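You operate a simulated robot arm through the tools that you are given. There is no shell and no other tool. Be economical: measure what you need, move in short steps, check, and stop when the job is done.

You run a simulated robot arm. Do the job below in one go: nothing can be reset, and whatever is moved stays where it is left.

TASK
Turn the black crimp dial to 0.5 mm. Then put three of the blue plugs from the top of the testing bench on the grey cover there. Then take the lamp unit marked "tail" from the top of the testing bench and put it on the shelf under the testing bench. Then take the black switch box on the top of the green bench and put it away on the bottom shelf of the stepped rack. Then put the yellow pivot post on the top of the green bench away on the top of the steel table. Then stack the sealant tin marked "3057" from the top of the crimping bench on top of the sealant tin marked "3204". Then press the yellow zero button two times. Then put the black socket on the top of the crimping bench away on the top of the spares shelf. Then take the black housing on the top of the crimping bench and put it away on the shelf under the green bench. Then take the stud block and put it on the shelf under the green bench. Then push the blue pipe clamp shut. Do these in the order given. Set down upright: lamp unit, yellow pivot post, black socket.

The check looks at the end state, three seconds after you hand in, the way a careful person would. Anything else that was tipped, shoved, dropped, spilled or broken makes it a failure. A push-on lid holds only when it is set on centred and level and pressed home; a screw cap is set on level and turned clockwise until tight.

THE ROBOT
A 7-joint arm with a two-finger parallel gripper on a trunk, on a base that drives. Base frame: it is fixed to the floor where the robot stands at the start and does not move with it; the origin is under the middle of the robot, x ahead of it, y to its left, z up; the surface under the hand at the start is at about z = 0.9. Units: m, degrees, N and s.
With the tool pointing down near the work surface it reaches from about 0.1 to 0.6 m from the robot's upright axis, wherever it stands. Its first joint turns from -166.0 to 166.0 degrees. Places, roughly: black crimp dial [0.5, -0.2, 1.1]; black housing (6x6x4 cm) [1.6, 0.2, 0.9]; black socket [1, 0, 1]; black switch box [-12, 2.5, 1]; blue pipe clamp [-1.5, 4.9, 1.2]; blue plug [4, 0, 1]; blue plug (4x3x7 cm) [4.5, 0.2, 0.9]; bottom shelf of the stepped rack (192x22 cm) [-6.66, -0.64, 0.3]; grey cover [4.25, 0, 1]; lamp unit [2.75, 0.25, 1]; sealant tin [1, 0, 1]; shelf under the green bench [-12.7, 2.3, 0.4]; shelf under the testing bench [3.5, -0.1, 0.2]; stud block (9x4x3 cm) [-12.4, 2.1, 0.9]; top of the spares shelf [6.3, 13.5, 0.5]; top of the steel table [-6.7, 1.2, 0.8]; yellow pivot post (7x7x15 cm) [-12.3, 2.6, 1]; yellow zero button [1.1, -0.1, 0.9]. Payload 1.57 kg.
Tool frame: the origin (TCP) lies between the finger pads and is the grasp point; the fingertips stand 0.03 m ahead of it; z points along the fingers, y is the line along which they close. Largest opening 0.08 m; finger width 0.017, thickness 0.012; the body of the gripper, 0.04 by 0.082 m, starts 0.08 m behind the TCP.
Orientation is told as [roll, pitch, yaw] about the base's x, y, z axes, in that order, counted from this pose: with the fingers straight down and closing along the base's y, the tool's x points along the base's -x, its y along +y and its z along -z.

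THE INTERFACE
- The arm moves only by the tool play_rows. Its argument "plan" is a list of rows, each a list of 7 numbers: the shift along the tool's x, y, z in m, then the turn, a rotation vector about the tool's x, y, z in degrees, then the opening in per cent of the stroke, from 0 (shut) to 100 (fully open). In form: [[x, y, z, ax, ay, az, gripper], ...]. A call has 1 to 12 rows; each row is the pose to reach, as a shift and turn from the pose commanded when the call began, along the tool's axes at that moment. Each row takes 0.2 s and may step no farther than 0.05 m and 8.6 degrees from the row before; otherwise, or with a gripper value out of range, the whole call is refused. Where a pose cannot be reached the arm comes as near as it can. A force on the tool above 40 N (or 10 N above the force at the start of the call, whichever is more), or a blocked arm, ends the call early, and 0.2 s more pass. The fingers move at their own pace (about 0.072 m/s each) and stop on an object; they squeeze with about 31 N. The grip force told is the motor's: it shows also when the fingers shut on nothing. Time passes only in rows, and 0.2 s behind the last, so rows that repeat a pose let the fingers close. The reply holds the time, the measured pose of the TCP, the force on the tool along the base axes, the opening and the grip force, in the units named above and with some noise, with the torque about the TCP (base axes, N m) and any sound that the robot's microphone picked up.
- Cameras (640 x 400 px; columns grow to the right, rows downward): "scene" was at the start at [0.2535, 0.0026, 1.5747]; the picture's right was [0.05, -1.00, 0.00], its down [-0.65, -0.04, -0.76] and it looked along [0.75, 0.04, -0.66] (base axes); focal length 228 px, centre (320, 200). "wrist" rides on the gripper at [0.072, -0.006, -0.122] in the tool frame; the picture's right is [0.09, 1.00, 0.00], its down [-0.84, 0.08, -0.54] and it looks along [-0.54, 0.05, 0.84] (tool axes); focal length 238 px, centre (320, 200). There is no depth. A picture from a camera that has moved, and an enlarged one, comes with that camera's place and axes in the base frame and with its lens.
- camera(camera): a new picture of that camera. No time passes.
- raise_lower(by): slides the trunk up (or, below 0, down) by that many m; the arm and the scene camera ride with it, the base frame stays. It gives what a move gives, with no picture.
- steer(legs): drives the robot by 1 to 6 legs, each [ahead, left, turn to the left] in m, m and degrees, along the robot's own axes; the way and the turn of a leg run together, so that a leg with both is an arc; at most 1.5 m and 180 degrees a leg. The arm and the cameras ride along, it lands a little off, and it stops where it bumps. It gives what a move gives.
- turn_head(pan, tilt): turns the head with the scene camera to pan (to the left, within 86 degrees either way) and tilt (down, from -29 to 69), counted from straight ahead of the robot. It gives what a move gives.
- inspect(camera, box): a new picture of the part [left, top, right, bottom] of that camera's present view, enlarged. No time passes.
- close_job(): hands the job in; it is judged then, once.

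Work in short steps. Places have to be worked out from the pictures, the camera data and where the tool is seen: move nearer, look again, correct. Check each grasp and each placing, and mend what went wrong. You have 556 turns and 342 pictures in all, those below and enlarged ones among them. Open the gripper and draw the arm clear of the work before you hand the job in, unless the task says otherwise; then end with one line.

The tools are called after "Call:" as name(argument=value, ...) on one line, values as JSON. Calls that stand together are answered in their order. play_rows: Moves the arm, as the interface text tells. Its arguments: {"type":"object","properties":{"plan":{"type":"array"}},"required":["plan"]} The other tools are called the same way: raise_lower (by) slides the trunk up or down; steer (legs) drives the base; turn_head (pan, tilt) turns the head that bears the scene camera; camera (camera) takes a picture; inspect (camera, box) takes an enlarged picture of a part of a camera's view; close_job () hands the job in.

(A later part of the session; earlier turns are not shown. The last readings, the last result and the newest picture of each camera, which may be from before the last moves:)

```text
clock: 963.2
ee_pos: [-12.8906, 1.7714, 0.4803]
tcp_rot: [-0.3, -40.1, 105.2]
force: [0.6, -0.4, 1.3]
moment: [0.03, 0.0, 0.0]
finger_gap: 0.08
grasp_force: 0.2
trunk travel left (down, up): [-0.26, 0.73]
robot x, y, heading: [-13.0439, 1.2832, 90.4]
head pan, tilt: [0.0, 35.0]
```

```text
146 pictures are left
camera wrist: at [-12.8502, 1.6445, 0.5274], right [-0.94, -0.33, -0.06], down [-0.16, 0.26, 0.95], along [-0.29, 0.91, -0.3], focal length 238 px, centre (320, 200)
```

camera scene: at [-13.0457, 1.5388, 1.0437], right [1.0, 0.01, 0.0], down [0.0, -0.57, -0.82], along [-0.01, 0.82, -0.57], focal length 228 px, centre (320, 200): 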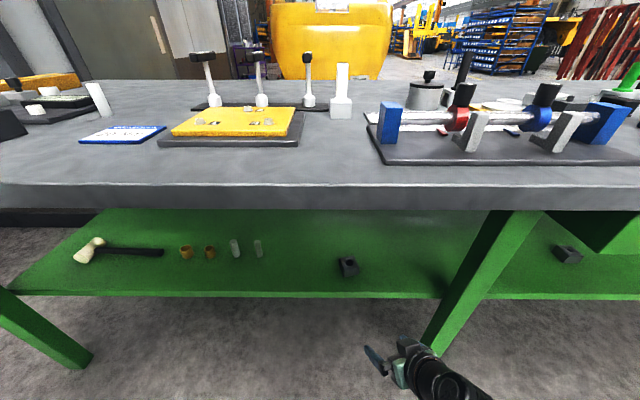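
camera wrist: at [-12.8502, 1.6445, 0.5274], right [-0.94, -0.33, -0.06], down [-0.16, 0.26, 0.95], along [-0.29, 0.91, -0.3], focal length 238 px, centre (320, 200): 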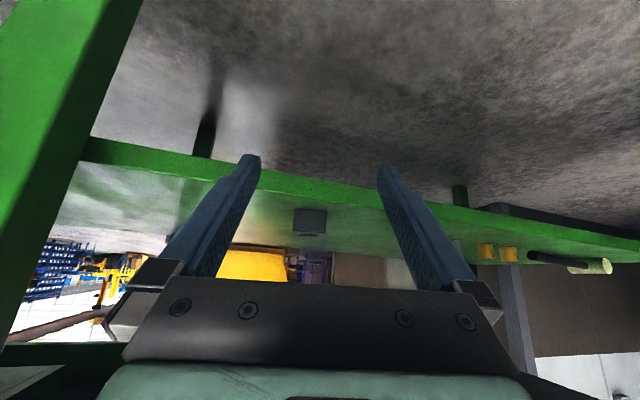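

The housing is on the shelf. I back off, raise the trunk and look for the stud block on the bench top near (-12.45, 2.1).

Call:
steer(legs=[[-0.25, 0, 0]])

Call:
raise_lower(by=0.4)

Call:
raise_lower(by=0.3)

Call:
steer(legs=[[0.2, -0.5, -0.4]])

Call:
camera(camera="scene")

Call:
inspect(camera="scene", box=[240, 170, 420, 290])

```text
clock: 965.1
ee_pos: [-12.8884, 1.5218, 0.4791]
tcp_rot: [-0.4, -40.1, 105.1]
force: [1.1, 0.6, -0.5]
moment: [0.05, -0.02, -0.01]
finger_gap: 0.0799
grasp_force: 0.0
trunk travel left (down, up): [-0.26, 0.73]
robot x, y, heading: [-13.0444, 1.034, 90.4]
head pan, tilt: [0.0, 35.0]
```

```text
clock: 968.9
ee_pos: [-12.887, 1.5235, 0.8801]
tcp_rot: [-0.4, -40.1, 105.1]
force: [0.2, 0.2, 0.1]
moment: [-0.01, -0.01, 0.01]
finger_gap: 0.08
grasp_force: 0.0
trunk travel left (down, up): [-0.66, 0.33]
robot x, y, heading: [-13.0407, 1.0326, 90.3]
head pan, tilt: [0.0, 35.0]
```

```text
clock: 971.9
ee_pos: [-12.8883, 1.5226, 1.1788]
tcp_rot: [-0.5, -40.0, 105.0]
force: [0.0, 0.0, -0.6]
moment: [0.02, -0.03, 0.02]
finger_gap: 0.08
grasp_force: 0.0
trunk travel left (down, up): [-0.96, 0.03]
robot x, y, heading: [-13.0393, 1.0328, 90.3]
head pan, tilt: [0.0, 35.0]
```

```text
clock: 975.0
ee_pos: [-12.3869, 1.7252, 1.1786]
tcp_rot: [-0.3, -40.0, 104.9]
force: [0.1, -0.2, 0.2]
moment: [-0.01, -0.05, 0.0]
finger_gap: 0.0799
grasp_force: 0.0
trunk travel left (down, up): [-0.96, 0.03]
robot x, y, heading: [-12.5414, 1.2379, 90.0]
head pan, tilt: [0.0, 35.0]
```

```text
145 pictures are left
camera scene: at [-12.5432, 1.4927, 1.7437], right [1.0, 0.0, 0.0], down [0.0, -0.57, -0.82], along [0.0, 0.82, -0.57], focal length 228 px, centre (320, 200)
```

scene: 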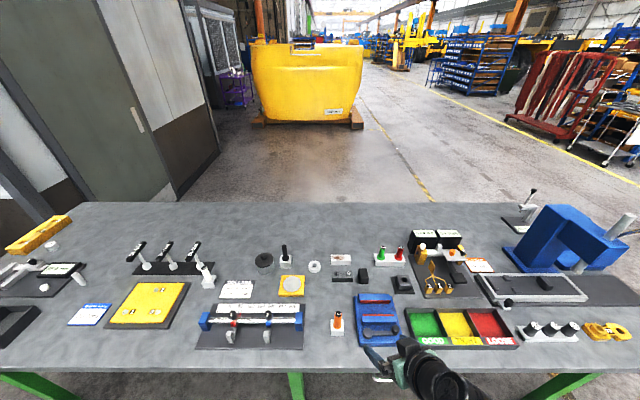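

```text
3.33 times, centred on (330, 230) of scene
camera zoom: at [-12.5432, 1.4927, 1.7437], right [1.0, 0.0, 0.0], down [0.0, -0.57, -0.82], along [0.0, 0.82, -0.57], focal length 761 px, centre (287, 100)
```

zoom: 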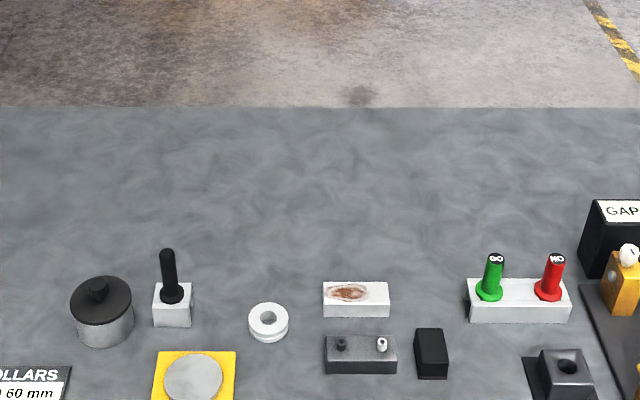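

The stud block is the dark grey block with two studs at (-12.45, 2.10), long side along x, so I must close along y. I will grip it with the hand leaning toward -x. First I reposition the base.

Call:
steer(legs=[[0.15, 0.33, 0], [0, 0, -30]])

Call:
play_rows(plan=[[0, 0, 0, 5.36, 0, 6.38, 100], [0, 0, 0, 10.7, 0, 12.77, 100], [0, 0, 0, 16.1, 0, 19.15, 100], [0, 0, 0, 21.4, 0, 25.5, 100], [0, 0, 0, 26.8, 0, 31.9, 100], [0, 0, 0, 32.1, 0, 38.3, 100], [0, 0, 0, 37.5, 0, 44.7, 100], [0, 0, 0, 42.9, 0, 51.1, 100], [0, 0, 0, 48.2, 0, 57.45, 100]])

Call:
camera(camera="wrist")

Call:
camera(camera="scene")

```text
clock: 978.8
ee_pos: [-12.4945, 1.731, 1.1782]
tcp_rot: [-0.4, -40.0, 74.7]
force: [0.8, -0.1, 0.4]
moment: [-0.02, 0.0, 0.03]
finger_gap: 0.0802
grasp_force: 0.1
trunk travel left (down, up): [-0.96, 0.03]
robot x, y, heading: [-12.8739, 1.383, 60.1]
head pan, tilt: [0.0, 35.0]
```

```text
clock: 980.8
ee_pos: [-12.4952, 1.731, 1.1786]
tcp_rot: [-0.1, -40.3, -0.7]
force: [-1.0, 0.1, -0.6]
moment: [0.02, -0.02, 0.01]
finger_gap: 0.0799
grasp_force: 0.1
trunk travel left (down, up): [-0.96, 0.03]
robot x, y, heading: [-12.8716, 1.388, 60.1]
head pan, tilt: [0.0, 35.0]
```

```text
143 pictures are left
camera wrist: at [-12.6293, 1.7267, 1.2261], right [-0.06, 1.0, -0.06], down [0.29, 0.08, 0.95], along [0.96, 0.04, -0.29], focal length 238 px, centre (320, 200)
```

wrist: 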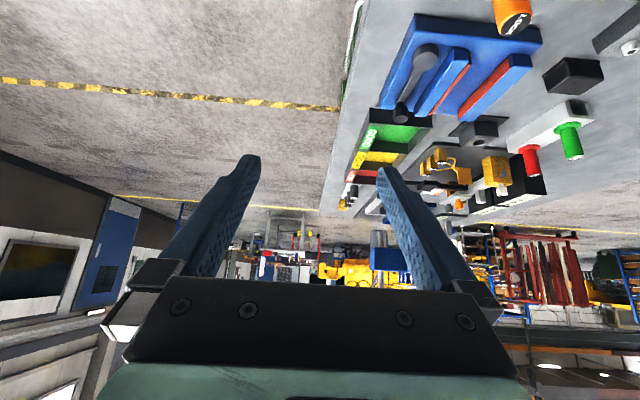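

```text
142 pictures are left
camera scene: at [-12.7459, 1.6089, 1.7436], right [0.87, -0.5, 0.0], down [-0.29, -0.5, -0.82], along [0.41, 0.71, -0.57], focal length 228 px, centre (320, 200)
```

scene: 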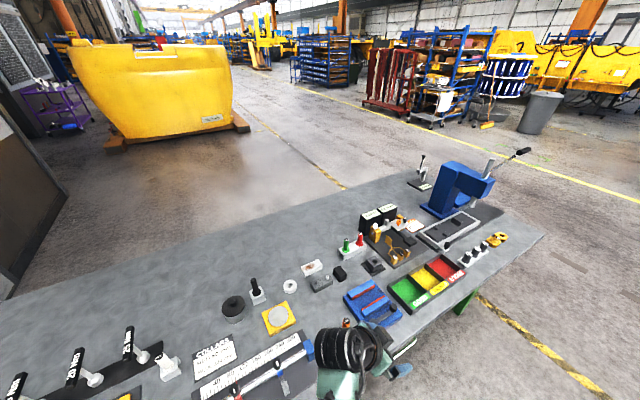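

The arm takes this pose well. I zoom on the stud block to measure place and angle.

Call:
inspect(camera="scene", box=[270, 240, 370, 310])

```text
5.71 times, centred on (320, 275) of scene
camera zoom: at [-12.7459, 1.6089, 1.7436], right [0.87, -0.5, 0.0], down [-0.29, -0.5, -0.82], along [0.41, 0.71, -0.57], focal length 1304 px, centre (320, -229)
```

zoom: 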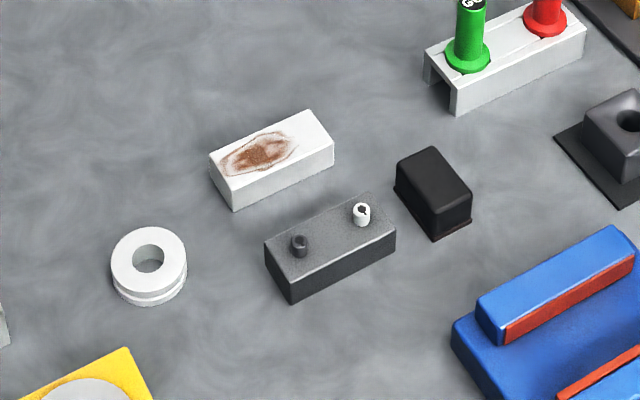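

The block's centre is (-12.450, 2.106), aligned with x. I drive 0.25 closer, then move to a pre-grasp above it.

Call:
steer(legs=[[0.24, 0.0, 0]])

Call:
play_rows(plan=[[0.03, 0.04, 0.0, 0, 0, 0, 75], [0.06, 0.08, -0.02, 0, 0, 0, 75], [0.09, 0.12, -0.04, 0, 0, 0, 75], [0.11, 0.15, -0.05, 0, 0, 0, 75]])

Call:
camera(camera="wrist")

```text
clock: 982.6
ee_pos: [-12.3762, 1.9384, 1.1791]
tcp_rot: [0.1, -40.3, -0.5]
force: [-0.1, 0.1, -0.3]
moment: [0.04, 0.0, 0.02]
finger_gap: 0.0796
grasp_force: 0.1
trunk travel left (down, up): [-0.96, 0.03]
robot x, y, heading: [-12.7573, 1.5946, 59.9]
head pan, tilt: [0.0, 35.0]
```

```text
refused: row 2 steps farther than a row can; nothing moved
```

```text
140 pictures are left
camera wrist: at [-12.5103, 1.9338, 1.2268], right [-0.06, 1.0, -0.06], down [0.29, 0.07, 0.95], along [0.96, 0.04, -0.29], focal length 238 px, centre (320, 200)
```

wrist: 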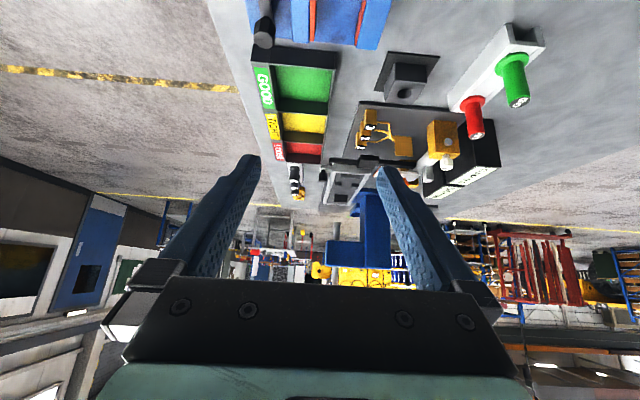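

Call:
play_rows(plan=[[0.0211, 0.0335, -0.0177, 0, 0, 0, 75], [0.0423, 0.067, -0.0355, 0, 0, 0, 75], [0.0634, 0.1006, -0.0532, 0, 0, 0, 75], [0.0846, 0.1341, -0.071, 0, 0, 0, 75], [0.1057, 0.1676, -0.0887, 0, 0, 0, 75], [0.1324, 0.1676, -0.0569, 0, 0, 0, 75], [0.1591, 0.1676, -0.0251, 0, 0, 0, 75], [0.1857, 0.1676, 0.0067, 0, 0, 0, 75]])

Call:
camera(camera="wrist")

Call:
inspect(camera="scene", box=[240, 240, 400, 360])

```text
clock: 984.4
ee_pos: [-12.5112, 2.1092, 1.0532]
tcp_rot: [0.1, -40.4, -0.5]
force: [0.2, -0.5, 1.2]
moment: [0.01, 0.0, -0.03]
finger_gap: 0.0601
grasp_force: 0.1
trunk travel left (down, up): [-0.96, 0.03]
robot x, y, heading: [-12.7544, 1.5943, 59.9]
head pan, tilt: [0.0, 35.0]
```

```text
139 pictures are left
camera wrist: at [-12.6457, 2.1036, 1.1008], right [-0.06, 1.0, -0.06], down [0.29, 0.07, 0.95], along [0.96, 0.04, -0.29], focal length 238 px, centre (320, 200)
```

wrist: 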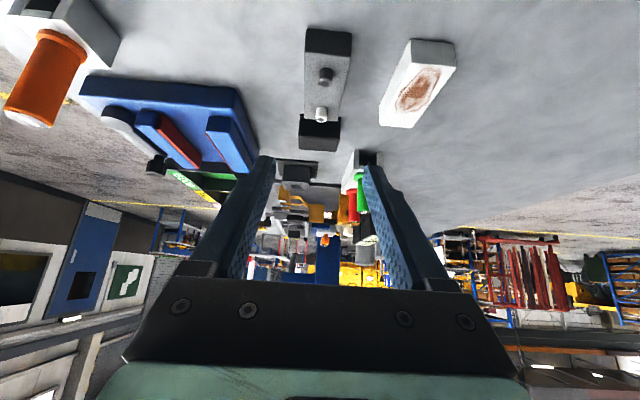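

```text
3.33 times, centred on (320, 300) of scene
camera zoom: at [-12.6265, 1.8173, 1.7435], right [0.87, -0.5, 0.0], down [-0.29, -0.5, -0.82], along [0.41, 0.71, -0.57], focal length 761 px, centre (320, -133)
```

zoom: 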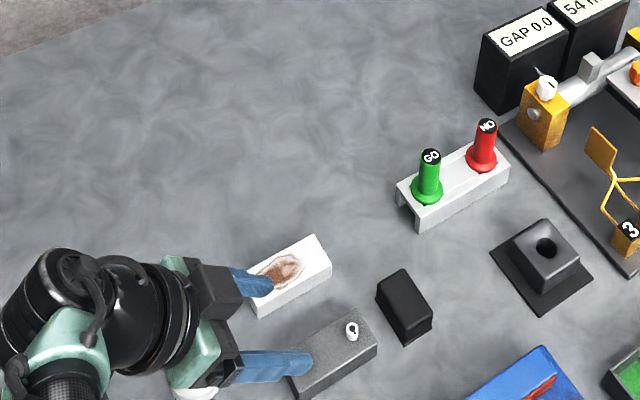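

I approach the grasp pose.

Call:
play_rows(plan=[[0.014, 0, 0.035, 0, 0, 0, 75], [0.026, 0, 0.07, 0, 0, 0, 75], [0.028, 0, 0.105, 0, 0, 0, 75], [0.028, 0, 0.125, 0, 0, 0, 75]])

Call:
camera(camera="wrist")

Call:
inspect(camera="scene", box=[260, 260, 400, 380])

```text
clock: 985.4
ee_pos: [-12.4668, 2.0683, 0.9988]
tcp_rot: [-0.1, -40.3, -0.3]
force: [-0.2, 0.0, -0.3]
moment: [-0.03, 0.02, 0.01]
finger_gap: 0.06
grasp_force: 0.1
out of reach, approached as far as the arm can: row 1, 2, 3, 4
trunk travel left (down, up): [-0.96, 0.03]
robot x, y, heading: [-12.7545, 1.598, 60.2]
head pan, tilt: [0.0, 35.0]
```

```text
137 pictures are left
camera wrist: at [-12.6017, 2.0629, 1.0465], right [-0.06, 1.0, -0.06], down [0.29, 0.08, 0.95], along [0.96, 0.04, -0.29], focal length 238 px, centre (320, 200)
```

wrist: 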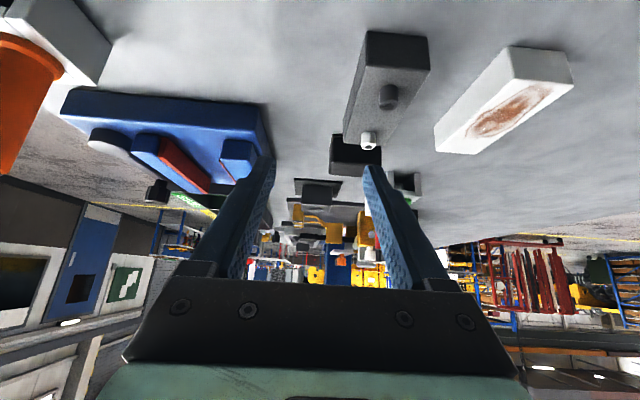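

```text
3.33 times, centred on (330, 320) of scene
camera zoom: at [-12.6268, 1.8169, 1.7436], right [0.87, -0.5, 0.0], down [-0.29, -0.5, -0.82], along [0.41, 0.71, -0.57], focal length 761 px, centre (287, -200)
```

zoom: 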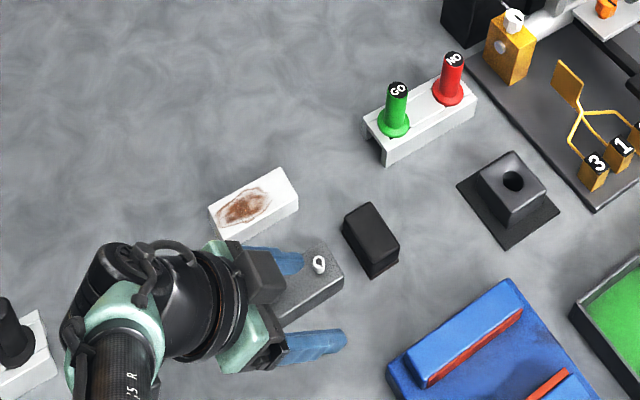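

Reach is limited because the trunk is high. I lift the hand, lower the trunk 0.2 and retry.

Call:
play_rows(plan=[[-0.0257, 0, -0.0306, 0, 0, 0, 75], [-0.0514, 0, -0.0613, 0, 0, 0, 75], [-0.0772, 0, -0.0919, 0, 0, 0, 75], [-0.1, 0.02, -0.12, 0, 0, 0, 75], [-0.1157, 0.03, -0.1379, 0, 0, 0, 75]])

Call:
raise_lower(by=-0.14)

```text
clock: 986.6
ee_pos: [-12.4544, 2.1666, 1.1432]
tcp_rot: [-0.1, -40.4, -0.4]
force: [-0.2, 0.5, -0.7]
moment: [-0.01, -0.01, 0.01]
finger_gap: 0.06
grasp_force: 0.1
out of reach, approached as far as the arm can: row 1, 2, 3, 4, 5
trunk travel left (down, up): [-0.96, 0.03]
robot x, y, heading: [-12.756, 1.5931, 60.2]
head pan, tilt: [0.0, 35.0]
```

```text
clock: 988.3
ee_pos: [-12.4547, 2.1682, 1.0037]
tcp_rot: [-0.2, -40.2, -0.4]
force: [-0.9, 1.3, -0.3]
moment: [0.0, 0.0, 0.0]
finger_gap: 0.06
grasp_force: 0.0
trunk travel left (down, up): [-0.82, 0.17]
robot x, y, heading: [-12.7563, 1.5941, 60.2]
head pan, tilt: [0.0, 35.0]
```

Call:
play_rows(plan=[[0, 0, 0, 0, 0, 0, 75]])

Call:
camera(camera="wrist")

```text
clock: 988.7
ee_pos: [-12.455, 2.1679, 1.0041]
tcp_rot: [-0.1, -40.2, -0.4]
force: [0.9, 0.0, -0.1]
moment: [-0.01, -0.01, 0.05]
finger_gap: 0.0598
grasp_force: 0.0
trunk travel left (down, up): [-0.82, 0.17]
robot x, y, heading: [-12.7574, 1.595, 60.3]
head pan, tilt: [0.0, 35.0]
```

```text
135 pictures are left
camera wrist: at [-12.5883, 2.1627, 1.0514], right [-0.06, 1.0, -0.06], down [0.29, 0.08, 0.95], along [0.96, 0.04, -0.29], focal length 238 px, centre (320, 200)
```

wrist: 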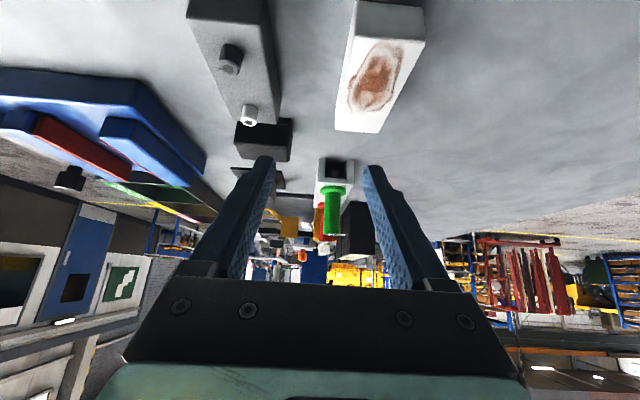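

Now I shift to the line of the stud block and step back slightly before descending.

Call:
play_rows(plan=[[0.0172, -0.03, -0.0145, 0, 0, 0, 75], [0.0345, -0.059, -0.029, 0, 0, 0, 75]])

Call:
camera(camera="wrist")

```text
clock: 989.3
ee_pos: [-12.4887, 2.162, 0.979]
tcp_rot: [-0.1, -40.4, -0.4]
force: [-0.9, 0.7, 0.3]
moment: [0.0, -0.02, -0.02]
finger_gap: 0.06
grasp_force: 0.0
out of reach, approached as far as the arm can: row 1, 2
trunk travel left (down, up): [-0.82, 0.17]
robot x, y, heading: [-12.756, 1.5946, 59.9]
head pan, tilt: [0.0, 35.0]
```

```text
134 pictures are left
camera wrist: at [-12.6228, 2.1558, 1.0259], right [-0.06, 1.0, -0.06], down [0.29, 0.08, 0.95], along [0.96, 0.04, -0.29], focal length 238 px, centre (320, 200)
```

wrist: 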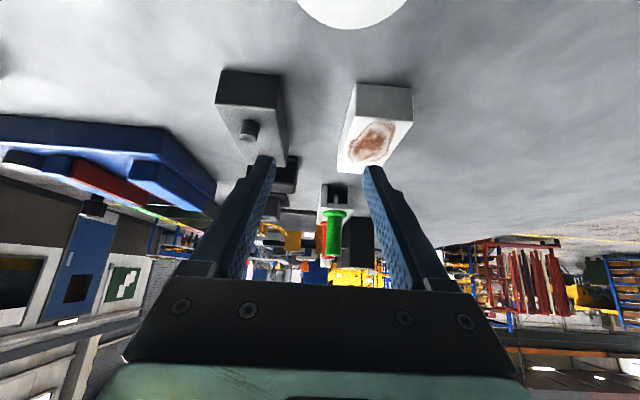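

The arm is near a joint limit in this posture. I raise, then re-stand the robot further to -x with heading 30°, so the hand needs less twist.

Call:
raise_lower(by=0.15)

Call:
steer(legs=[[-0.12, 0.19, 0], [0, 0, -30]])

Call:
play_rows(plan=[[0, 0, 0, -4.82, 0, -5.75, 75], [0, 0, 0, -9.65, 0, -11.5, 75], [0, 0, 0, -14.5, 0, -17.25, 75], [0, 0, 0, -19.3, 0, -23, 75]])

Call:
camera(camera="scene")

```text
clock: 991.0
ee_pos: [-12.4892, 2.1602, 1.1271]
tcp_rot: [-0.2, -40.4, -0.4]
force: [0.3, -0.4, 0.0]
moment: [-0.03, 0.03, 0.0]
finger_gap: 0.0601
grasp_force: 0.0
trunk travel left (down, up): [-0.97, 0.02]
robot x, y, heading: [-12.7572, 1.5964, 60.0]
head pan, tilt: [0.0, 35.0]
```

```text
clock: 994.2
ee_pos: [-12.4665, 1.9424, 1.1294]
tcp_rot: [-0.2, -40.3, -30.4]
force: [0.9, 0.3, 0.0]
moment: [0.02, 0.01, -0.01]
finger_gap: 0.0602
grasp_force: 0.1
trunk travel left (down, up): [-0.97, 0.02]
robot x, y, heading: [-12.9809, 1.5846, 30.3]
head pan, tilt: [0.0, 35.0]
```

```text
clock: 995.2
ee_pos: [-12.4336, 1.9772, 1.0977]
tcp_rot: [-0.4, -40.2, -0.1]
force: [-0.3, 0.5, 0.5]
moment: [-0.01, 0.01, -0.01]
finger_gap: 0.0597
grasp_force: 0.0
out of reach, approached as far as the arm can: row 1, 2, 3, 4
trunk travel left (down, up): [-0.97, 0.02]
robot x, y, heading: [-12.9803, 1.5871, 29.9]
head pan, tilt: [0.0, 35.0]
```

```text
133 pictures are left
camera scene: at [-12.7567, 1.7131, 1.7536], right [0.5, -0.87, 0.0], down [-0.5, -0.29, -0.82], along [0.71, 0.41, -0.57], focal length 228 px, centre (320, 200)
```

scene: 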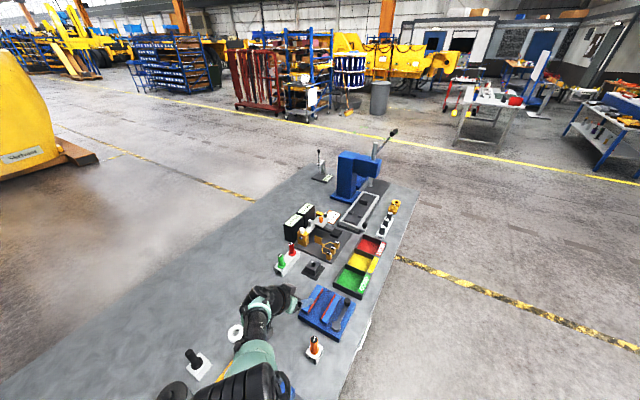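

I move the base 13 cm closer and bring the hand back toward the block.

Call:
steer(legs=[[0.123, -0.048, 0]])

Call:
play_rows(plan=[[0.0, 0.0, -0.03, 0, 0, 0, 75], [0.02, 0.02, -0.06, 0, 0, 0, 75], [0.045, 0.04, -0.08, 0, 0, 0, 75], [0.07, 0.06, -0.1, 0, 0, 0, 75], [0.095, 0.08, -0.12, 0, 0, 0, 75], [0.12, 0.1, -0.14, 0, 0, 0, 75], [0.145, 0.118, -0.155, 0, 0, 0, 75]])

```text
clock: 996.5
ee_pos: [-12.3054, 1.999, 1.0979]
tcp_rot: [-0.5, -40.4, -0.3]
force: [-0.9, 0.1, 1.2]
moment: [-0.04, 0.01, 0.0]
finger_gap: 0.06
grasp_force: 0.0
trunk travel left (down, up): [-0.97, 0.02]
robot x, y, heading: [-12.853, 1.6084, 30.1]
head pan, tilt: [0.0, 35.0]
```

```text
clock: 998.1
ee_pos: [-12.5141, 2.1292, 1.1145]
tcp_rot: [-0.5, -40.2, -0.3]
force: [-0.2, -0.6, 1.5]
moment: [0.0, -0.02, -0.02]
finger_gap: 0.06
grasp_force: 0.0
out of reach, approached as far as the arm can: row 1, 2, 3, 4, 5, 6, 7
trunk travel left (down, up): [-0.97, 0.02]
robot x, y, heading: [-12.85, 1.6045, 30.2]
head pan, tilt: [0.0, 35.0]
```

Call:
raise_lower(by=-0.1)

Call:
play_rows(plan=[[0, -0.01, -0.005, 0, 0, 0, 75], [0, -0.02, -0.01, 0, 0, 0, 75]])

Call:
camera(camera="wrist")

```text
clock: 999.4
ee_pos: [-12.5125, 2.1281, 1.0152]
tcp_rot: [-0.6, -40.3, -0.4]
force: [-0.6, -0.3, 0.1]
moment: [0.0, 0.0, -0.01]
finger_gap: 0.06
grasp_force: 0.1
trunk travel left (down, up): [-0.87, 0.12]
robot x, y, heading: [-12.8474, 1.6052, 30.2]
head pan, tilt: [0.0, 35.0]
```

```text
clock: 1000.0
ee_pos: [-12.5122, 2.1295, 1.0156]
tcp_rot: [-0.5, -40.2, -0.3]
force: [-0.7, 0.9, 0.6]
moment: [0.03, 0.0, -0.01]
finger_gap: 0.0602
grasp_force: 0.1
out of reach, approached as far as the arm can: row 1, 2
trunk travel left (down, up): [-0.87, 0.12]
robot x, y, heading: [-12.8519, 1.6065, 30.0]
head pan, tilt: [0.0, 35.0]
```

```text
132 pictures are left
camera wrist: at [-12.6464, 2.1249, 1.0623], right [-0.06, 1.0, -0.07], down [0.29, 0.08, 0.95], along [0.96, 0.04, -0.29], focal length 238 px, centre (320, 200)
```

wrist: 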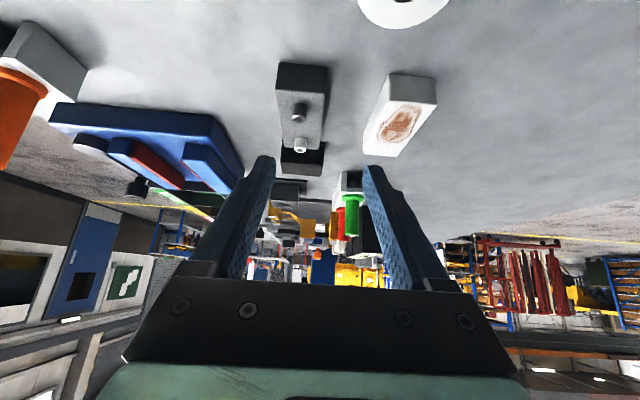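

This posture is not workable. Instead I will grip the block tool-down (closing along y) and later slide it under the bench with a nearly straight low arm. I back away first, to untwist safely.

Call:
raise_lower(by=0.11)

Call:
steer(legs=[[-0.04, -0.56, 0], [0, 0, 60]])

Call:
play_rows(plan=[[0.02, 0, -0.02, 0, 0, 0, 75], [0.05, 0, -0.04, 0, 0, 0, 75], [0.08, 0, -0.06, 0, 0, 0, 75], [0.08, 0, -0.06, 0, 8, 0, 75], [0.08, 0, -0.06, 0, 16, 0, 75], [0.08, 0, -0.06, 0, 24, 0, 75], [0.08, 0, -0.06, 0, 32, 0, 75], [0.08, 0, -0.06, 0, 40, 0, 75]])

```text
clock: 1001.5
ee_pos: [-12.5116, 2.1301, 1.1244]
tcp_rot: [-0.5, -40.2, -0.2]
force: [0.4, 0.0, -0.8]
moment: [-0.01, 0.0, 0.03]
finger_gap: 0.0601
grasp_force: 0.1
trunk travel left (down, up): [-0.98, 0.01]
robot x, y, heading: [-12.8486, 1.5996, 30.1]
head pan, tilt: [0.0, 35.0]
```

```text
clock: 1007.3
ee_pos: [-12.8838, 1.6558, 1.1236]
tcp_rot: [-0.5, -40.2, 59.4]
force: [0.0, -0.1, 0.5]
moment: [0.03, -0.01, 0.01]
finger_gap: 0.0601
grasp_force: 0.1
trunk travel left (down, up): [-0.98, 0.01]
robot x, y, heading: [-12.601, 1.0981, 89.6]
head pan, tilt: [0.0, 35.0]
```

```text
clock: 1009.1
ee_pos: [-12.9419, 1.5772, 1.1155]
tcp_rot: [-0.4, 0.1, 59.1]
force: [-0.8, -0.5, -0.3]
moment: [-0.02, 0.01, 0.0]
finger_gap: 0.0598
grasp_force: 0.0
out of reach, approached as far as the arm can: row 1, 2, 3, 4, 5, 6, 7, 8
trunk travel left (down, up): [-0.98, 0.01]
robot x, y, heading: [-12.6007, 1.0999, 89.7]
head pan, tilt: [0.0, 35.0]
```

Call:
play_rows(plan=[[-0.015, -0.03, 0, 0, 0, -8.4, 75], [-0.03, -0.06, 0, 0, 0, -16.8, 75], [-0.045, -0.09, 0, 0, 0, -25.2, 75], [-0.06, -0.12, 0, 0, 0, -33.6, 75], [-0.075, -0.15, 0, 0, 0, -42, 75], [-0.09, -0.18, 0, 0, 0, -50.4, 75], [-0.105, -0.21, 0, 0, 0, -58.8, 75], [-0.12, -0.24, 0, 0, 0, -67.2, 75], [-0.135, -0.27, 0, 0, 0, -75.6, 75], [-0.149, -0.3, 0, 0, 0, -84, 75], [-0.149, -0.307, 0, 0, 0, -92.4, 75], [-0.149, -0.307, 0, 0, 0, -100.8, 75]])

Call:
play_rows(plan=[[0, 0, 0, 0, 0, -8.4, 75], [0, 0, 0, 0, 0, -16.8, 75], [0, 0, 0, 0, 0, -20, 75]])

Call:
camera(camera="scene")

```text
clock: 1011.7
ee_pos: [-12.6015, 1.658, 1.0466]
tcp_rot: [-0.1, 0.5, 160.0]
force: [0.1, 1.0, 0.7]
moment: [-0.02, 0.03, 0.0]
finger_gap: 0.0599
grasp_force: 0.0
out of reach, approached as far as the arm can: row 1, 2, 3, 4, 5, 6, 7, 8, 9, 10, 11, 12
trunk travel left (down, up): [-0.98, 0.01]
robot x, y, heading: [-12.601, 1.0998, 89.5]
head pan, tilt: [0.0, 35.0]
```

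```text
clock: 1012.5
ee_pos: [-12.6015, 1.6579, 1.0472]
tcp_rot: [0.1, 0.3, 180.0]
force: [-0.1, -0.2, -0.1]
moment: [-0.03, 0.02, -0.01]
finger_gap: 0.06
grasp_force: 0.1
trunk travel left (down, up): [-0.98, 0.01]
robot x, y, heading: [-12.606, 1.1014, 89.7]
head pan, tilt: [0.0, 35.0]
```

```text
131 pictures are left
camera scene: at [-12.6026, 1.3555, 1.7637], right [1.0, 0.0, 0.0], down [0.0, -0.57, -0.82], along [0.0, 0.82, -0.57], focal length 228 px, centre (320, 200)
```

scene: 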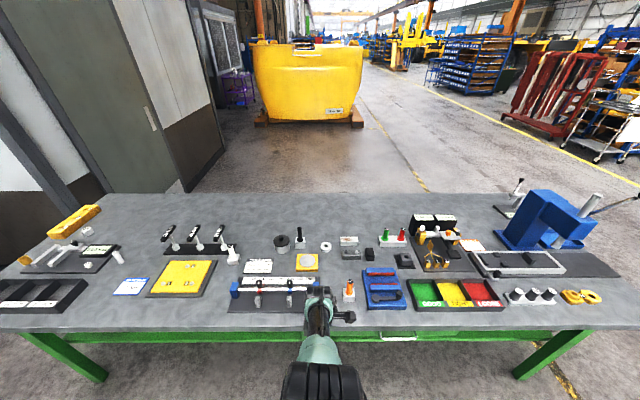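

The hand is vertical and closing along y. I lift it, lower the trunk 0.1, and drive so that it comes above the stud block.

Call:
play_rows(plan=[[0, 0, -0.04, 0, 0, 0, 75], [0, 0, -0.08, 0, 0, 0, 75], [0, 0, -0.12, 0, 0, 0, 75], [0, 0, -0.16, 0, 0, 0, 75]])

Call:
raise_lower(by=-0.1)

Call:
steer(legs=[[0.44, -0.15, 0.3]])

Call:
camera(camera="wrist")

```text
clock: 1013.5
ee_pos: [-12.6053, 1.7266, 1.1843]
tcp_rot: [0.2, 0.5, 179.8]
force: [-0.7, -0.1, 0.6]
moment: [0.0, 0.0, 0.03]
finger_gap: 0.0599
grasp_force: 0.1
out of reach, approached as far as the arm can: row 1, 2, 3, 4
trunk travel left (down, up): [-0.98, 0.01]
robot x, y, heading: [-12.6038, 1.0994, 89.7]
head pan, tilt: [0.0, 35.0]
```

```text
clock: 1014.9
ee_pos: [-12.6047, 1.7277, 1.0846]
tcp_rot: [0.1, 0.5, 179.9]
force: [-0.4, 0.2, 0.1]
moment: [0.0, -0.02, -0.01]
finger_gap: 0.0602
grasp_force: 0.0
trunk travel left (down, up): [-0.88, 0.11]
robot x, y, heading: [-12.6037, 1.1012, 89.8]
head pan, tilt: [0.0, 35.0]
```

```text
clock: 1017.6
ee_pos: [-12.4582, 2.162, 1.0842]
tcp_rot: [0.0, 0.5, -179.8]
force: [-0.3, -0.4, -0.2]
moment: [0.03, -0.01, -0.01]
finger_gap: 0.0602
grasp_force: 0.1
trunk travel left (down, up): [-0.88, 0.11]
robot x, y, heading: [-12.4568, 1.5356, 90.0]
head pan, tilt: [0.0, 35.0]
```

```text
130 pictures are left
camera wrist: at [-12.3866, 2.1693, 1.2078], right [0.09, -1.0, 0.0], down [-0.84, -0.08, 0.54], along [-0.53, -0.05, -0.84], focal length 238 px, centre (320, 200)
```

wrist: 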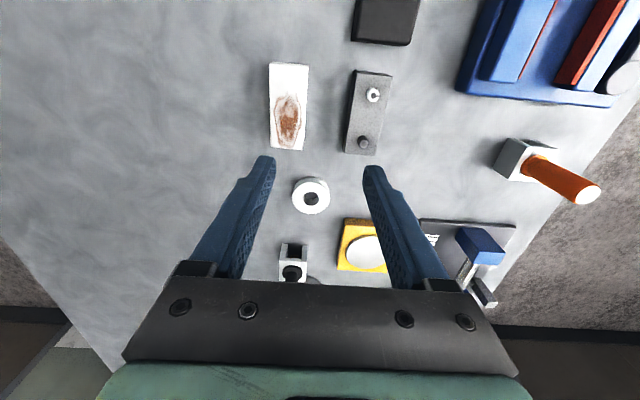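

The block is at about (-12.446, 2.108). I shift over it.

Call:
play_rows(plan=[[0.006, 0.027, 0, 0, 0, 0, 75], [0.0125, 0.0535, 0, 0, 0, 0, 75]])

Call:
camera(camera="wrist")

```text
clock: 1018.2
ee_pos: [-12.4471, 2.1587, 1.0725]
tcp_rot: [0.2, 0.4, -179.8]
force: [-0.4, 0.6, 0.8]
moment: [0.02, 0.03, -0.02]
finger_gap: 0.06
grasp_force: 0.0
out of reach, approached as far as the arm can: row 1, 2
trunk travel left (down, up): [-0.88, 0.11]
robot x, y, heading: [-12.4505, 1.5366, 89.7]
head pan, tilt: [0.0, 35.0]
```

```text
129 pictures are left
camera wrist: at [-12.3774, 2.1655, 1.196], right [0.09, -1.0, 0.0], down [-0.84, -0.08, 0.54], along [-0.53, -0.05, -0.84], focal length 238 px, centre (320, 200)
```

wrist: 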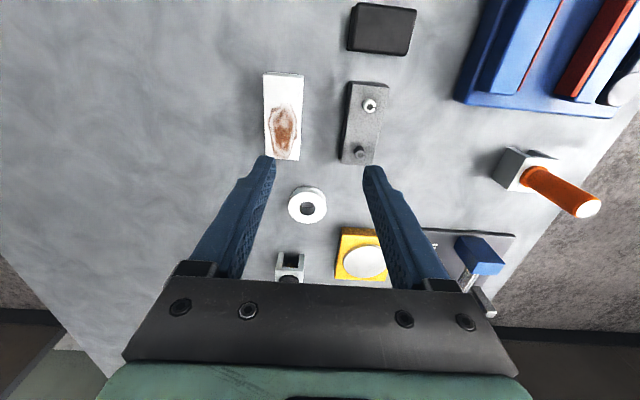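

The arm posture seems bound up by the twisting. I back off to free space and unwind it to the neutral posture.

Call:
steer(legs=[[-0.6, 0, 0]])

Call:
play_rows(plan=[[0, 0, 0, 0, 0, 8.4, 75], [0, 0, 0, 0, 0, 16.8, 75], [0, 0, 0, 0, 0, 25.2, 75], [0, 0, 0, 0, 0, 33.6, 75], [0, 0, 0, 0, 0, 42, 75], [0, 0, 0, 0, 0, 50.4, 75], [0, 0, 0, 0, 0, 58.8, 75], [0, 0, 0, 0, 0, 67.2, 75], [0, 0, 0, 0, 0, 75.6, 75], [0, 0, 0, 0, 0, 84, 75], [0, 0, 0, 0, 0, 90, 75]])

Call:
play_rows(plan=[[0.03, 0, 0, 0, 0, 0, 75], [0.06, 0, 0, 0, 0, 0, 75], [0.09, 0, 0, 0, 0, 0, 75], [0.12, 0, 0, 0, 0, 0, 75]])

Call:
camera(camera="scene")

```text
clock: 1021.6
ee_pos: [-12.448, 1.5546, 1.0731]
tcp_rot: [0.3, 0.5, -180.1]
force: [-0.1, -0.3, -0.6]
moment: [0.0, -0.02, 0.01]
finger_gap: 0.0601
grasp_force: 0.0
trunk travel left (down, up): [-0.88, 0.11]
robot x, y, heading: [-12.4554, 0.93, 89.9]
head pan, tilt: [0.0, 35.0]
```

```text
clock: 1024.0
ee_pos: [-12.4491, 1.5556, 1.0722]
tcp_rot: [-0.6, 0.2, 89.8]
force: [0.7, -0.1, -0.5]
moment: [0.0, -0.03, -0.05]
finger_gap: 0.0601
grasp_force: 0.0
trunk travel left (down, up): [-0.88, 0.11]
robot x, y, heading: [-12.454, 0.9294, 90.1]
head pan, tilt: [0.0, 35.0]
```

```text
clock: 1025.0
ee_pos: [-12.4475, 1.5385, 1.0362]
tcp_rot: [-0.5, 0.1, 89.9]
force: [0.4, 0.0, -0.1]
moment: [0.03, -0.01, -0.01]
finger_gap: 0.0601
grasp_force: 0.1
out of reach, approached as far as the arm can: row 1, 2, 3, 4
trunk travel left (down, up): [-0.88, 0.11]
robot x, y, heading: [-12.454, 0.9312, 90.0]
head pan, tilt: [0.0, 35.0]
```

```text
128 pictures are left
camera scene: at [-12.4546, 1.187, 1.6637], right [1.0, 0.0, 0.0], down [0.0, -0.57, -0.82], along [0.0, 0.82, -0.57], focal length 228 px, centre (320, 200)
```

scene: 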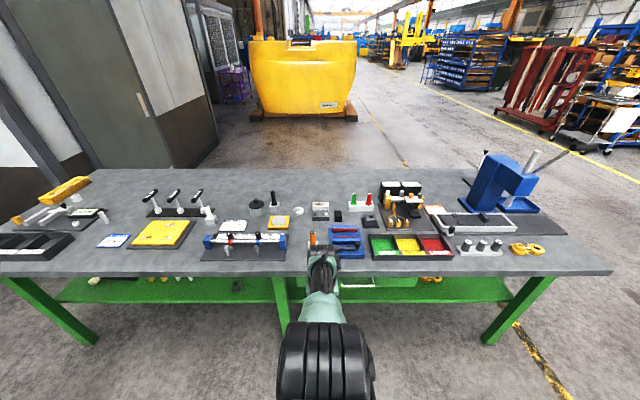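

Call:
play_rows(plan=[[0.0, 0, 0.0, 0, -8, 0, 75], [0.0, 0, 0, 0, -16, 0, 75], [0.0, 0, 0, 0, -24, 0, 75], [0.0, 0, 0, 0, -32, 0, 75], [0.0, 0, 0, 0, -40, 0, 75]])

Call:
play_rows(plan=[[0.0306, 0, -0.0257, 0, 0, 0, 75], [0.0613, 0, -0.0514, 0, 0, 0, 75], [0.0919, 0, -0.0772, 0, 0, 0, 75]])

Call:
camera(camera="scene")

```text
clock: 1026.2
ee_pos: [-12.4469, 1.6206, 0.9772]
tcp_rot: [-0.5, -40.0, 90.4]
force: [0.1, -0.5, 0.9]
moment: [-0.08, 0.01, 0.02]
finger_gap: 0.0601
grasp_force: 0.2
out of reach, approached as far as the arm can: row 1, 2, 3, 4, 5
trunk travel left (down, up): [-0.88, 0.11]
robot x, y, heading: [-12.4569, 0.9342, 89.8]
head pan, tilt: [0.0, 35.0]
```

```text
clock: 1027.0
ee_pos: [-12.4459, 1.571, 0.9185]
tcp_rot: [-0.6, -39.8, 90.3]
force: [0.1, 0.5, 0.5]
moment: [0.04, 0.02, -0.01]
finger_gap: 0.0598
grasp_force: 0.1
out of reach, approached as far as the arm can: row 1, 2, 3
trunk travel left (down, up): [-0.88, 0.11]
robot x, y, heading: [-12.4545, 0.932, 89.9]
head pan, tilt: [0.0, 35.0]
```

```text
127 pictures are left
camera scene: at [-12.4542, 1.1868, 1.6637], right [1.0, 0.0, 0.0], down [0.0, -0.57, -0.82], along [0.0, 0.82, -0.57], focal length 228 px, centre (320, 200)
```

scene: 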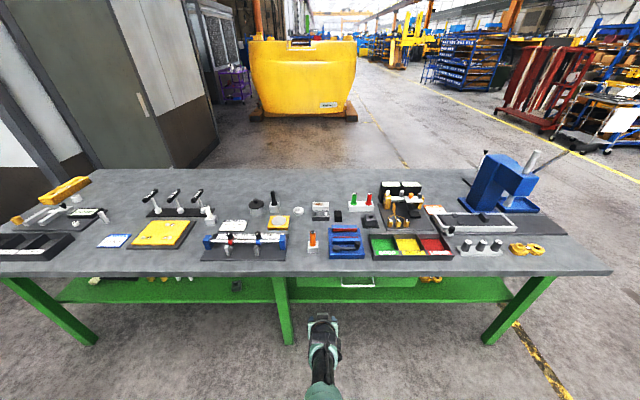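

Call:
play_rows(plan=[[-0.03, 0, -0.036, 0, 0, 0, 75], [-0.06, 0, -0.072, 0, 0, 0, 75], [-0.09, 0, -0.108, 0, 0, 0, 75], [-0.12, 0, -0.144, 0, 0, 0, 75], [-0.15, 0, -0.18, 0, 0, 0, 75], [-0.18, 0, -0.216, 0, 0, 0, 75], [-0.21, 0, -0.252, 0, 0, 0, 75]])

Call:
camera(camera="scene")

```text
clock: 1028.6
ee_pos: [-12.447, 1.7242, 1.2188]
tcp_rot: [-0.7, -39.7, 90.4]
force: [0.3, -0.2, 0.6]
moment: [0.01, 0.01, 0.0]
finger_gap: 0.0598
grasp_force: 0.1
out of reach, approached as far as the arm can: row 1, 2, 3, 4, 5, 6, 7
trunk travel left (down, up): [-0.88, 0.11]
robot x, y, heading: [-12.4561, 0.9287, 89.8]
head pan, tilt: [0.0, 35.0]
```

```text
126 pictures are left
camera scene: at [-12.4547, 1.1863, 1.6637], right [1.0, 0.0, 0.0], down [0.0, -0.57, -0.82], along [0.0, 0.82, -0.57], focal length 228 px, centre (320, 200)
```

scene: 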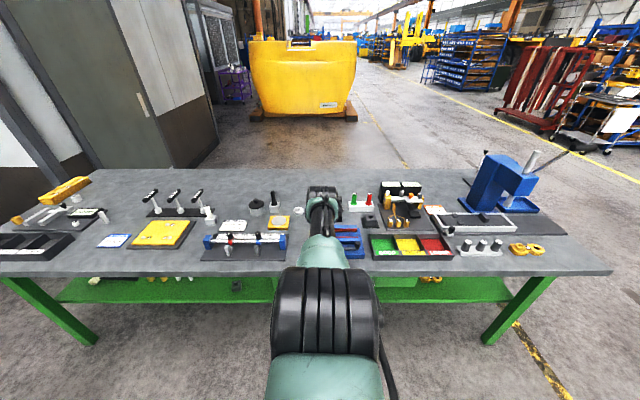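

The elbow appears stuck straight. I sweep the hand sideways to get it to bend.

Call:
play_rows(plan=[[0.02, 0.04, -0.015, 0, 0, 0, 75], [0.04, 0.08, -0.03, 0, 0, 0, 75], [0.06, 0.12, -0.045, 0, 0, 0, 75], [0.08, 0.16, -0.06, 0, 0, 0, 75], [0.1, 0.2, -0.075, 0, 0, 0, 75], [0.12, 0.24, -0.09, 0, 0, 0, 75], [0.14, 0.28, -0.105, 0, 0, 0, 75]])

Call:
play_rows(plan=[[0.0, -0.04, 0, 0, 0, 0, 75], [0, -0.08, 0, 0, 0, 0, 75], [0, -0.12, 0, 0, 0, 0, 75], [0, -0.16, 0, 0, 0, 0, 75], [0, -0.2, 0, 0, 0, 0, 75], [0, -0.24, 0, 0, 0, 0, 75], [0, -0.28, 0, 0, 0, 0, 75], [0, -0.32, 0, 0, 0, 0, 75], [0, -0.36, 0, 0, 0, 0, 75], [0, -0.4, 0, 0, 0, 0, 75], [0, -0.44, 0, 0, 0, 0, 75]])

Call:
camera(camera="scene")

```text
clock: 1030.2
ee_pos: [-12.7744, 1.6211, 1.1876]
tcp_rot: [-0.7, -39.9, 90.3]
force: [-0.3, 0.7, 0.4]
moment: [-0.01, 0.0, 0.0]
finger_gap: 0.06
grasp_force: 0.0
out of reach, approached as far as the arm can: row 1, 2, 3, 4, 5, 6, 7
trunk travel left (down, up): [-0.88, 0.11]
robot x, y, heading: [-12.4563, 0.9287, 90.2]
head pan, tilt: [0.0, 35.0]
```

```text
clock: 1032.6
ee_pos: [-12.3209, 1.6989, 1.1698]
tcp_rot: [-0.4, -39.7, 90.5]
force: [-0.1, -0.8, 0.3]
moment: [-0.01, 0.01, 0.01]
finger_gap: 0.0599
grasp_force: 0.0
out of reach, approached as far as the arm can: row 1, 2, 3, 4, 5, 6, 7, 8, 9, 10, 11
trunk travel left (down, up): [-0.88, 0.11]
robot x, y, heading: [-12.4542, 0.933, 90.1]
head pan, tilt: [0.0, 35.0]
```

```text
125 pictures are left
camera scene: at [-12.4531, 1.1867, 1.6637], right [1.0, 0.0, 0.0], down [0.0, -0.57, -0.82], along [0.0, 0.82, -0.57], focal length 228 px, centre (320, 200)
```

scene: 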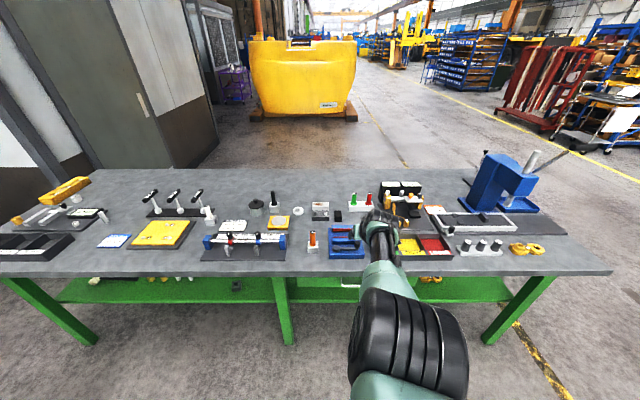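

Call:
play_rows(plan=[[0.0375, 0.02, -0.0255, 0, 0, 0, 75], [0.0689, 0.03, -0.0578, 0, 0, 0, 75], [0.1034, 0.04, -0.0868, 0, 0, 0, 75], [0.1379, 0.05, -0.1157, 0, 0, 0, 75], [0.1724, 0.06, -0.1446, 0, 0, 0, 75], [0.2068, 0.07, -0.1735, 0, 0, 0, 75], [0.2413, 0.08, -0.2025, 0, 0, 0, 75], [0.2758, 0.09, -0.2314, 0, 0, 0, 75], [0.2758, 0.09, -0.2314, 0, 0, 0, 75], [0.2758, 0.09, -0.2314, 0, 0, 0, 75]])

Call:
camera(camera="scene")

```text
clock: 1034.8
ee_pos: [-12.3296, 1.6315, 1.0156]
tcp_rot: [-0.6, -39.8, 90.4]
force: [0.6, 0.2, -0.4]
moment: [0.01, 0.04, -0.03]
finger_gap: 0.06
grasp_force: 0.0
out of reach, approached as far as the arm can: row 1, 2, 3, 4, 5, 6, 7, 8, 9, 10
trunk travel left (down, up): [-0.88, 0.11]
robot x, y, heading: [-12.4543, 0.9307, 89.7]
head pan, tilt: [0.0, 35.0]
```

```text
124 pictures are left
camera scene: at [-12.4545, 1.187, 1.6637], right [1.0, 0.0, 0.0], down [0.0, -0.57, -0.82], along [0.0, 0.82, -0.57], focal length 228 px, centre (320, 200)
```

scene: 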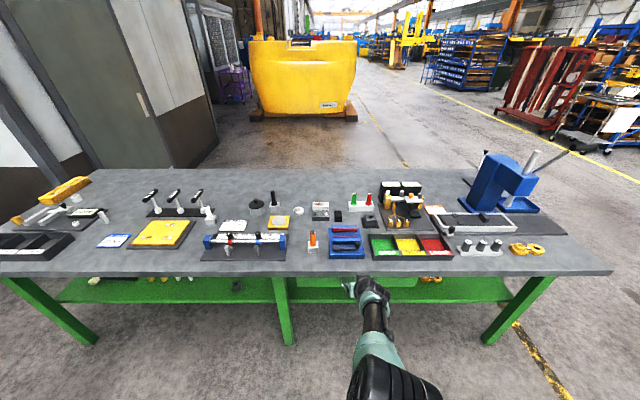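

The elbow has passed through full stretch to the wrong side. I stretch the arm out fully and then pull in, to let it fold the right way.

Call:
play_rows(plan=[[-0.05, 0, 0.0, 0, 0, 0, 75], [-0.09, 0, 0.0, 0, 0, 0, 75], [-0.13, 0, 0.02, 0, 0, 0, 75], [-0.17, 0, 0.04, 0, 0, 0, 75], [-0.21, 0, 0.06, 0, 0, 0, 75], [-0.25, 0, 0.08, 0, 0, 0, 75], [-0.29, 0, 0.1, 0, 0, 0, 75]])

Call:
play_rows(plan=[[0.0306, 0, -0.0257, 0, 0, 0, 75], [0.0613, 0, -0.0514, 0, 0, 0, 75], [0.0919, 0, -0.0772, 0, 0, 0, 75], [0.1226, 0, -0.1029, 0, 0, 0, 75]])

```text
clock: 1036.4
ee_pos: [-12.347, 1.6866, 1.1127]
tcp_rot: [-0.7, -39.8, 90.3]
force: [0.0, 0.5, 0.8]
moment: [-0.04, 0.04, 0.03]
finger_gap: 0.0598
grasp_force: 0.0
out of reach, approached as far as the arm can: row 1, 2, 3, 4, 5, 6, 7
trunk travel left (down, up): [-0.88, 0.11]
robot x, y, heading: [-12.4556, 0.9271, 90.2]
head pan, tilt: [0.0, 35.0]
```

```text
clock: 1037.4
ee_pos: [-12.3438, 1.5267, 1.1129]
tcp_rot: [-0.5, -40.0, 90.4]
force: [1.2, 0.0, 0.4]
moment: [0.01, -0.01, -0.02]
finger_gap: 0.0602
grasp_force: 0.1
trunk travel left (down, up): [-0.88, 0.11]
robot x, y, heading: [-12.4573, 0.9328, 89.8]
head pan, tilt: [0.0, 35.0]
```

Freed. Now I bring the hand in, set it vertical and turn it to close along y, in comfortable reach.

Call:
play_rows(plan=[[0.0306, 0, -0.0257, 0, 8, 0, 75], [0.0613, 0, -0.0514, 0, 16, 0, 75], [0.0766, 0, -0.0643, 0, 24, 0, 75], [0.0766, 0, -0.0643, 0, 32, 0, 75], [0.0766, 0, -0.0643, 0, 40, 0, 75]])

Call:
play_rows(plan=[[0, 0, 0, 0, 0, -8.4, 75], [0, 0, 0, 0, 0, -16.8, 75], [0, 0, 0, 0, 0, -25.2, 75], [0, 0, 0, 0, 0, -33.6, 75], [0, 0, 0, 0, 0, -42, 75], [0, 0, 0, 0, 0, -50.4, 75], [0, 0, 0, 0, 0, -58.8, 75], [0, 0, 0, 0, 0, -67.2, 75], [0, 0, 0, 0, 0, -75.6, 75], [0, 0, 0, 0, 0, -84, 75], [0, 0, 0, 0, 0, -89.8, 75]])

Call:
camera(camera="scene")

```text
clock: 1038.6
ee_pos: [-12.3424, 1.4267, 1.1131]
tcp_rot: [-0.5, 0.2, 90.0]
force: [-0.5, -0.7, 0.3]
moment: [-0.01, -0.02, 0.01]
finger_gap: 0.0601
grasp_force: 0.2
trunk travel left (down, up): [-0.88, 0.11]
robot x, y, heading: [-12.4554, 0.93, 89.9]
head pan, tilt: [0.0, 35.0]
```

```text
clock: 1041.0
ee_pos: [-12.3424, 1.4254, 1.1125]
tcp_rot: [0.2, 0.4, 179.9]
force: [-0.1, -0.5, -0.3]
moment: [-0.01, 0.0, 0.02]
finger_gap: 0.0599
grasp_force: 0.0
trunk travel left (down, up): [-0.88, 0.11]
robot x, y, heading: [-12.4538, 0.9321, 89.9]
head pan, tilt: [0.0, 35.0]
```

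```text
123 pictures are left
camera scene: at [-12.4546, 1.187, 1.6637], right [1.0, 0.0, 0.0], down [0.0, -0.57, -0.82], along [0.0, 0.82, -0.57], focal length 228 px, centre (320, 200)
```

scene: 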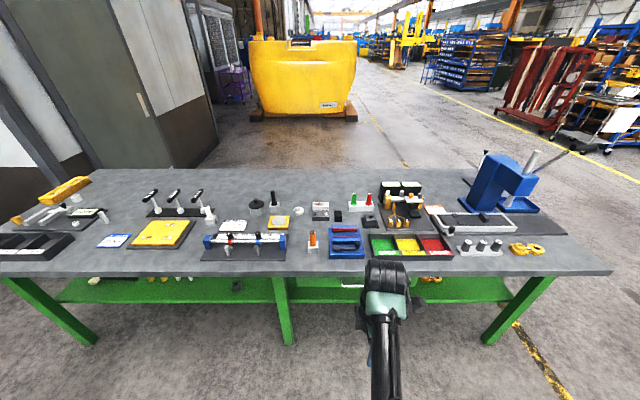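

The arm is well-behaved again. With the trunk lower, the leaning grasp should be in reach. I lower the trunk 0.2, raise the hand and tilt it 40° to lean toward +x.

Call:
raise_lower(by=-0.2)

Call:
play_rows(plan=[[0, 0, -0.04, 0, 0, 0, 75], [0, 0, -0.08, 0, 0, 0, 75], [0, 0, -0.12, 0, 0, 0, 75], [0, 0, -0.16, 0, -8, 0, 75], [0, 0, -0.2, 0, -16, 0, 75], [0, 0, -0.21, 0, -24, 0, 75], [0, 0, -0.21, 0, -32, 0, 75], [0, 0, -0.21, 0, -40, 0, 75]])

Call:
camera(camera="scene")

```text
clock: 1043.2
ee_pos: [-12.342, 1.4267, 0.9128]
tcp_rot: [0.2, 0.5, 179.8]
force: [0.6, -0.8, -0.3]
moment: [-0.01, 0.02, 0.0]
finger_gap: 0.06
grasp_force: 0.0
trunk travel left (down, up): [-0.68, 0.31]
robot x, y, heading: [-12.453, 0.9294, 89.7]
head pan, tilt: [0.0, 35.0]
```

```text
clock: 1045.0
ee_pos: [-12.3451, 1.4272, 1.123]
tcp_rot: [0.2, -39.7, 179.7]
force: [-0.5, 0.4, 0.1]
moment: [0.02, 0.02, -0.01]
finger_gap: 0.0598
grasp_force: 0.0
trunk travel left (down, up): [-0.68, 0.31]
robot x, y, heading: [-12.4559, 0.9334, 89.8]
head pan, tilt: [0.0, 35.0]
```

```text
122 pictures are left
camera scene: at [-12.4543, 1.1871, 1.4637], right [1.0, 0.0, 0.0], down [0.0, -0.57, -0.82], along [0.0, 0.82, -0.57], focal length 228 px, centre (320, 200)
```

scene: 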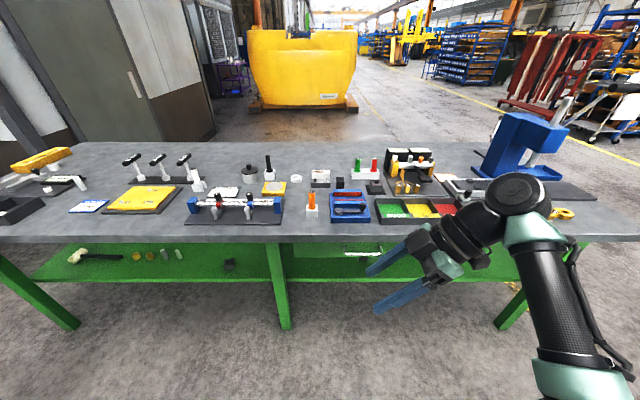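

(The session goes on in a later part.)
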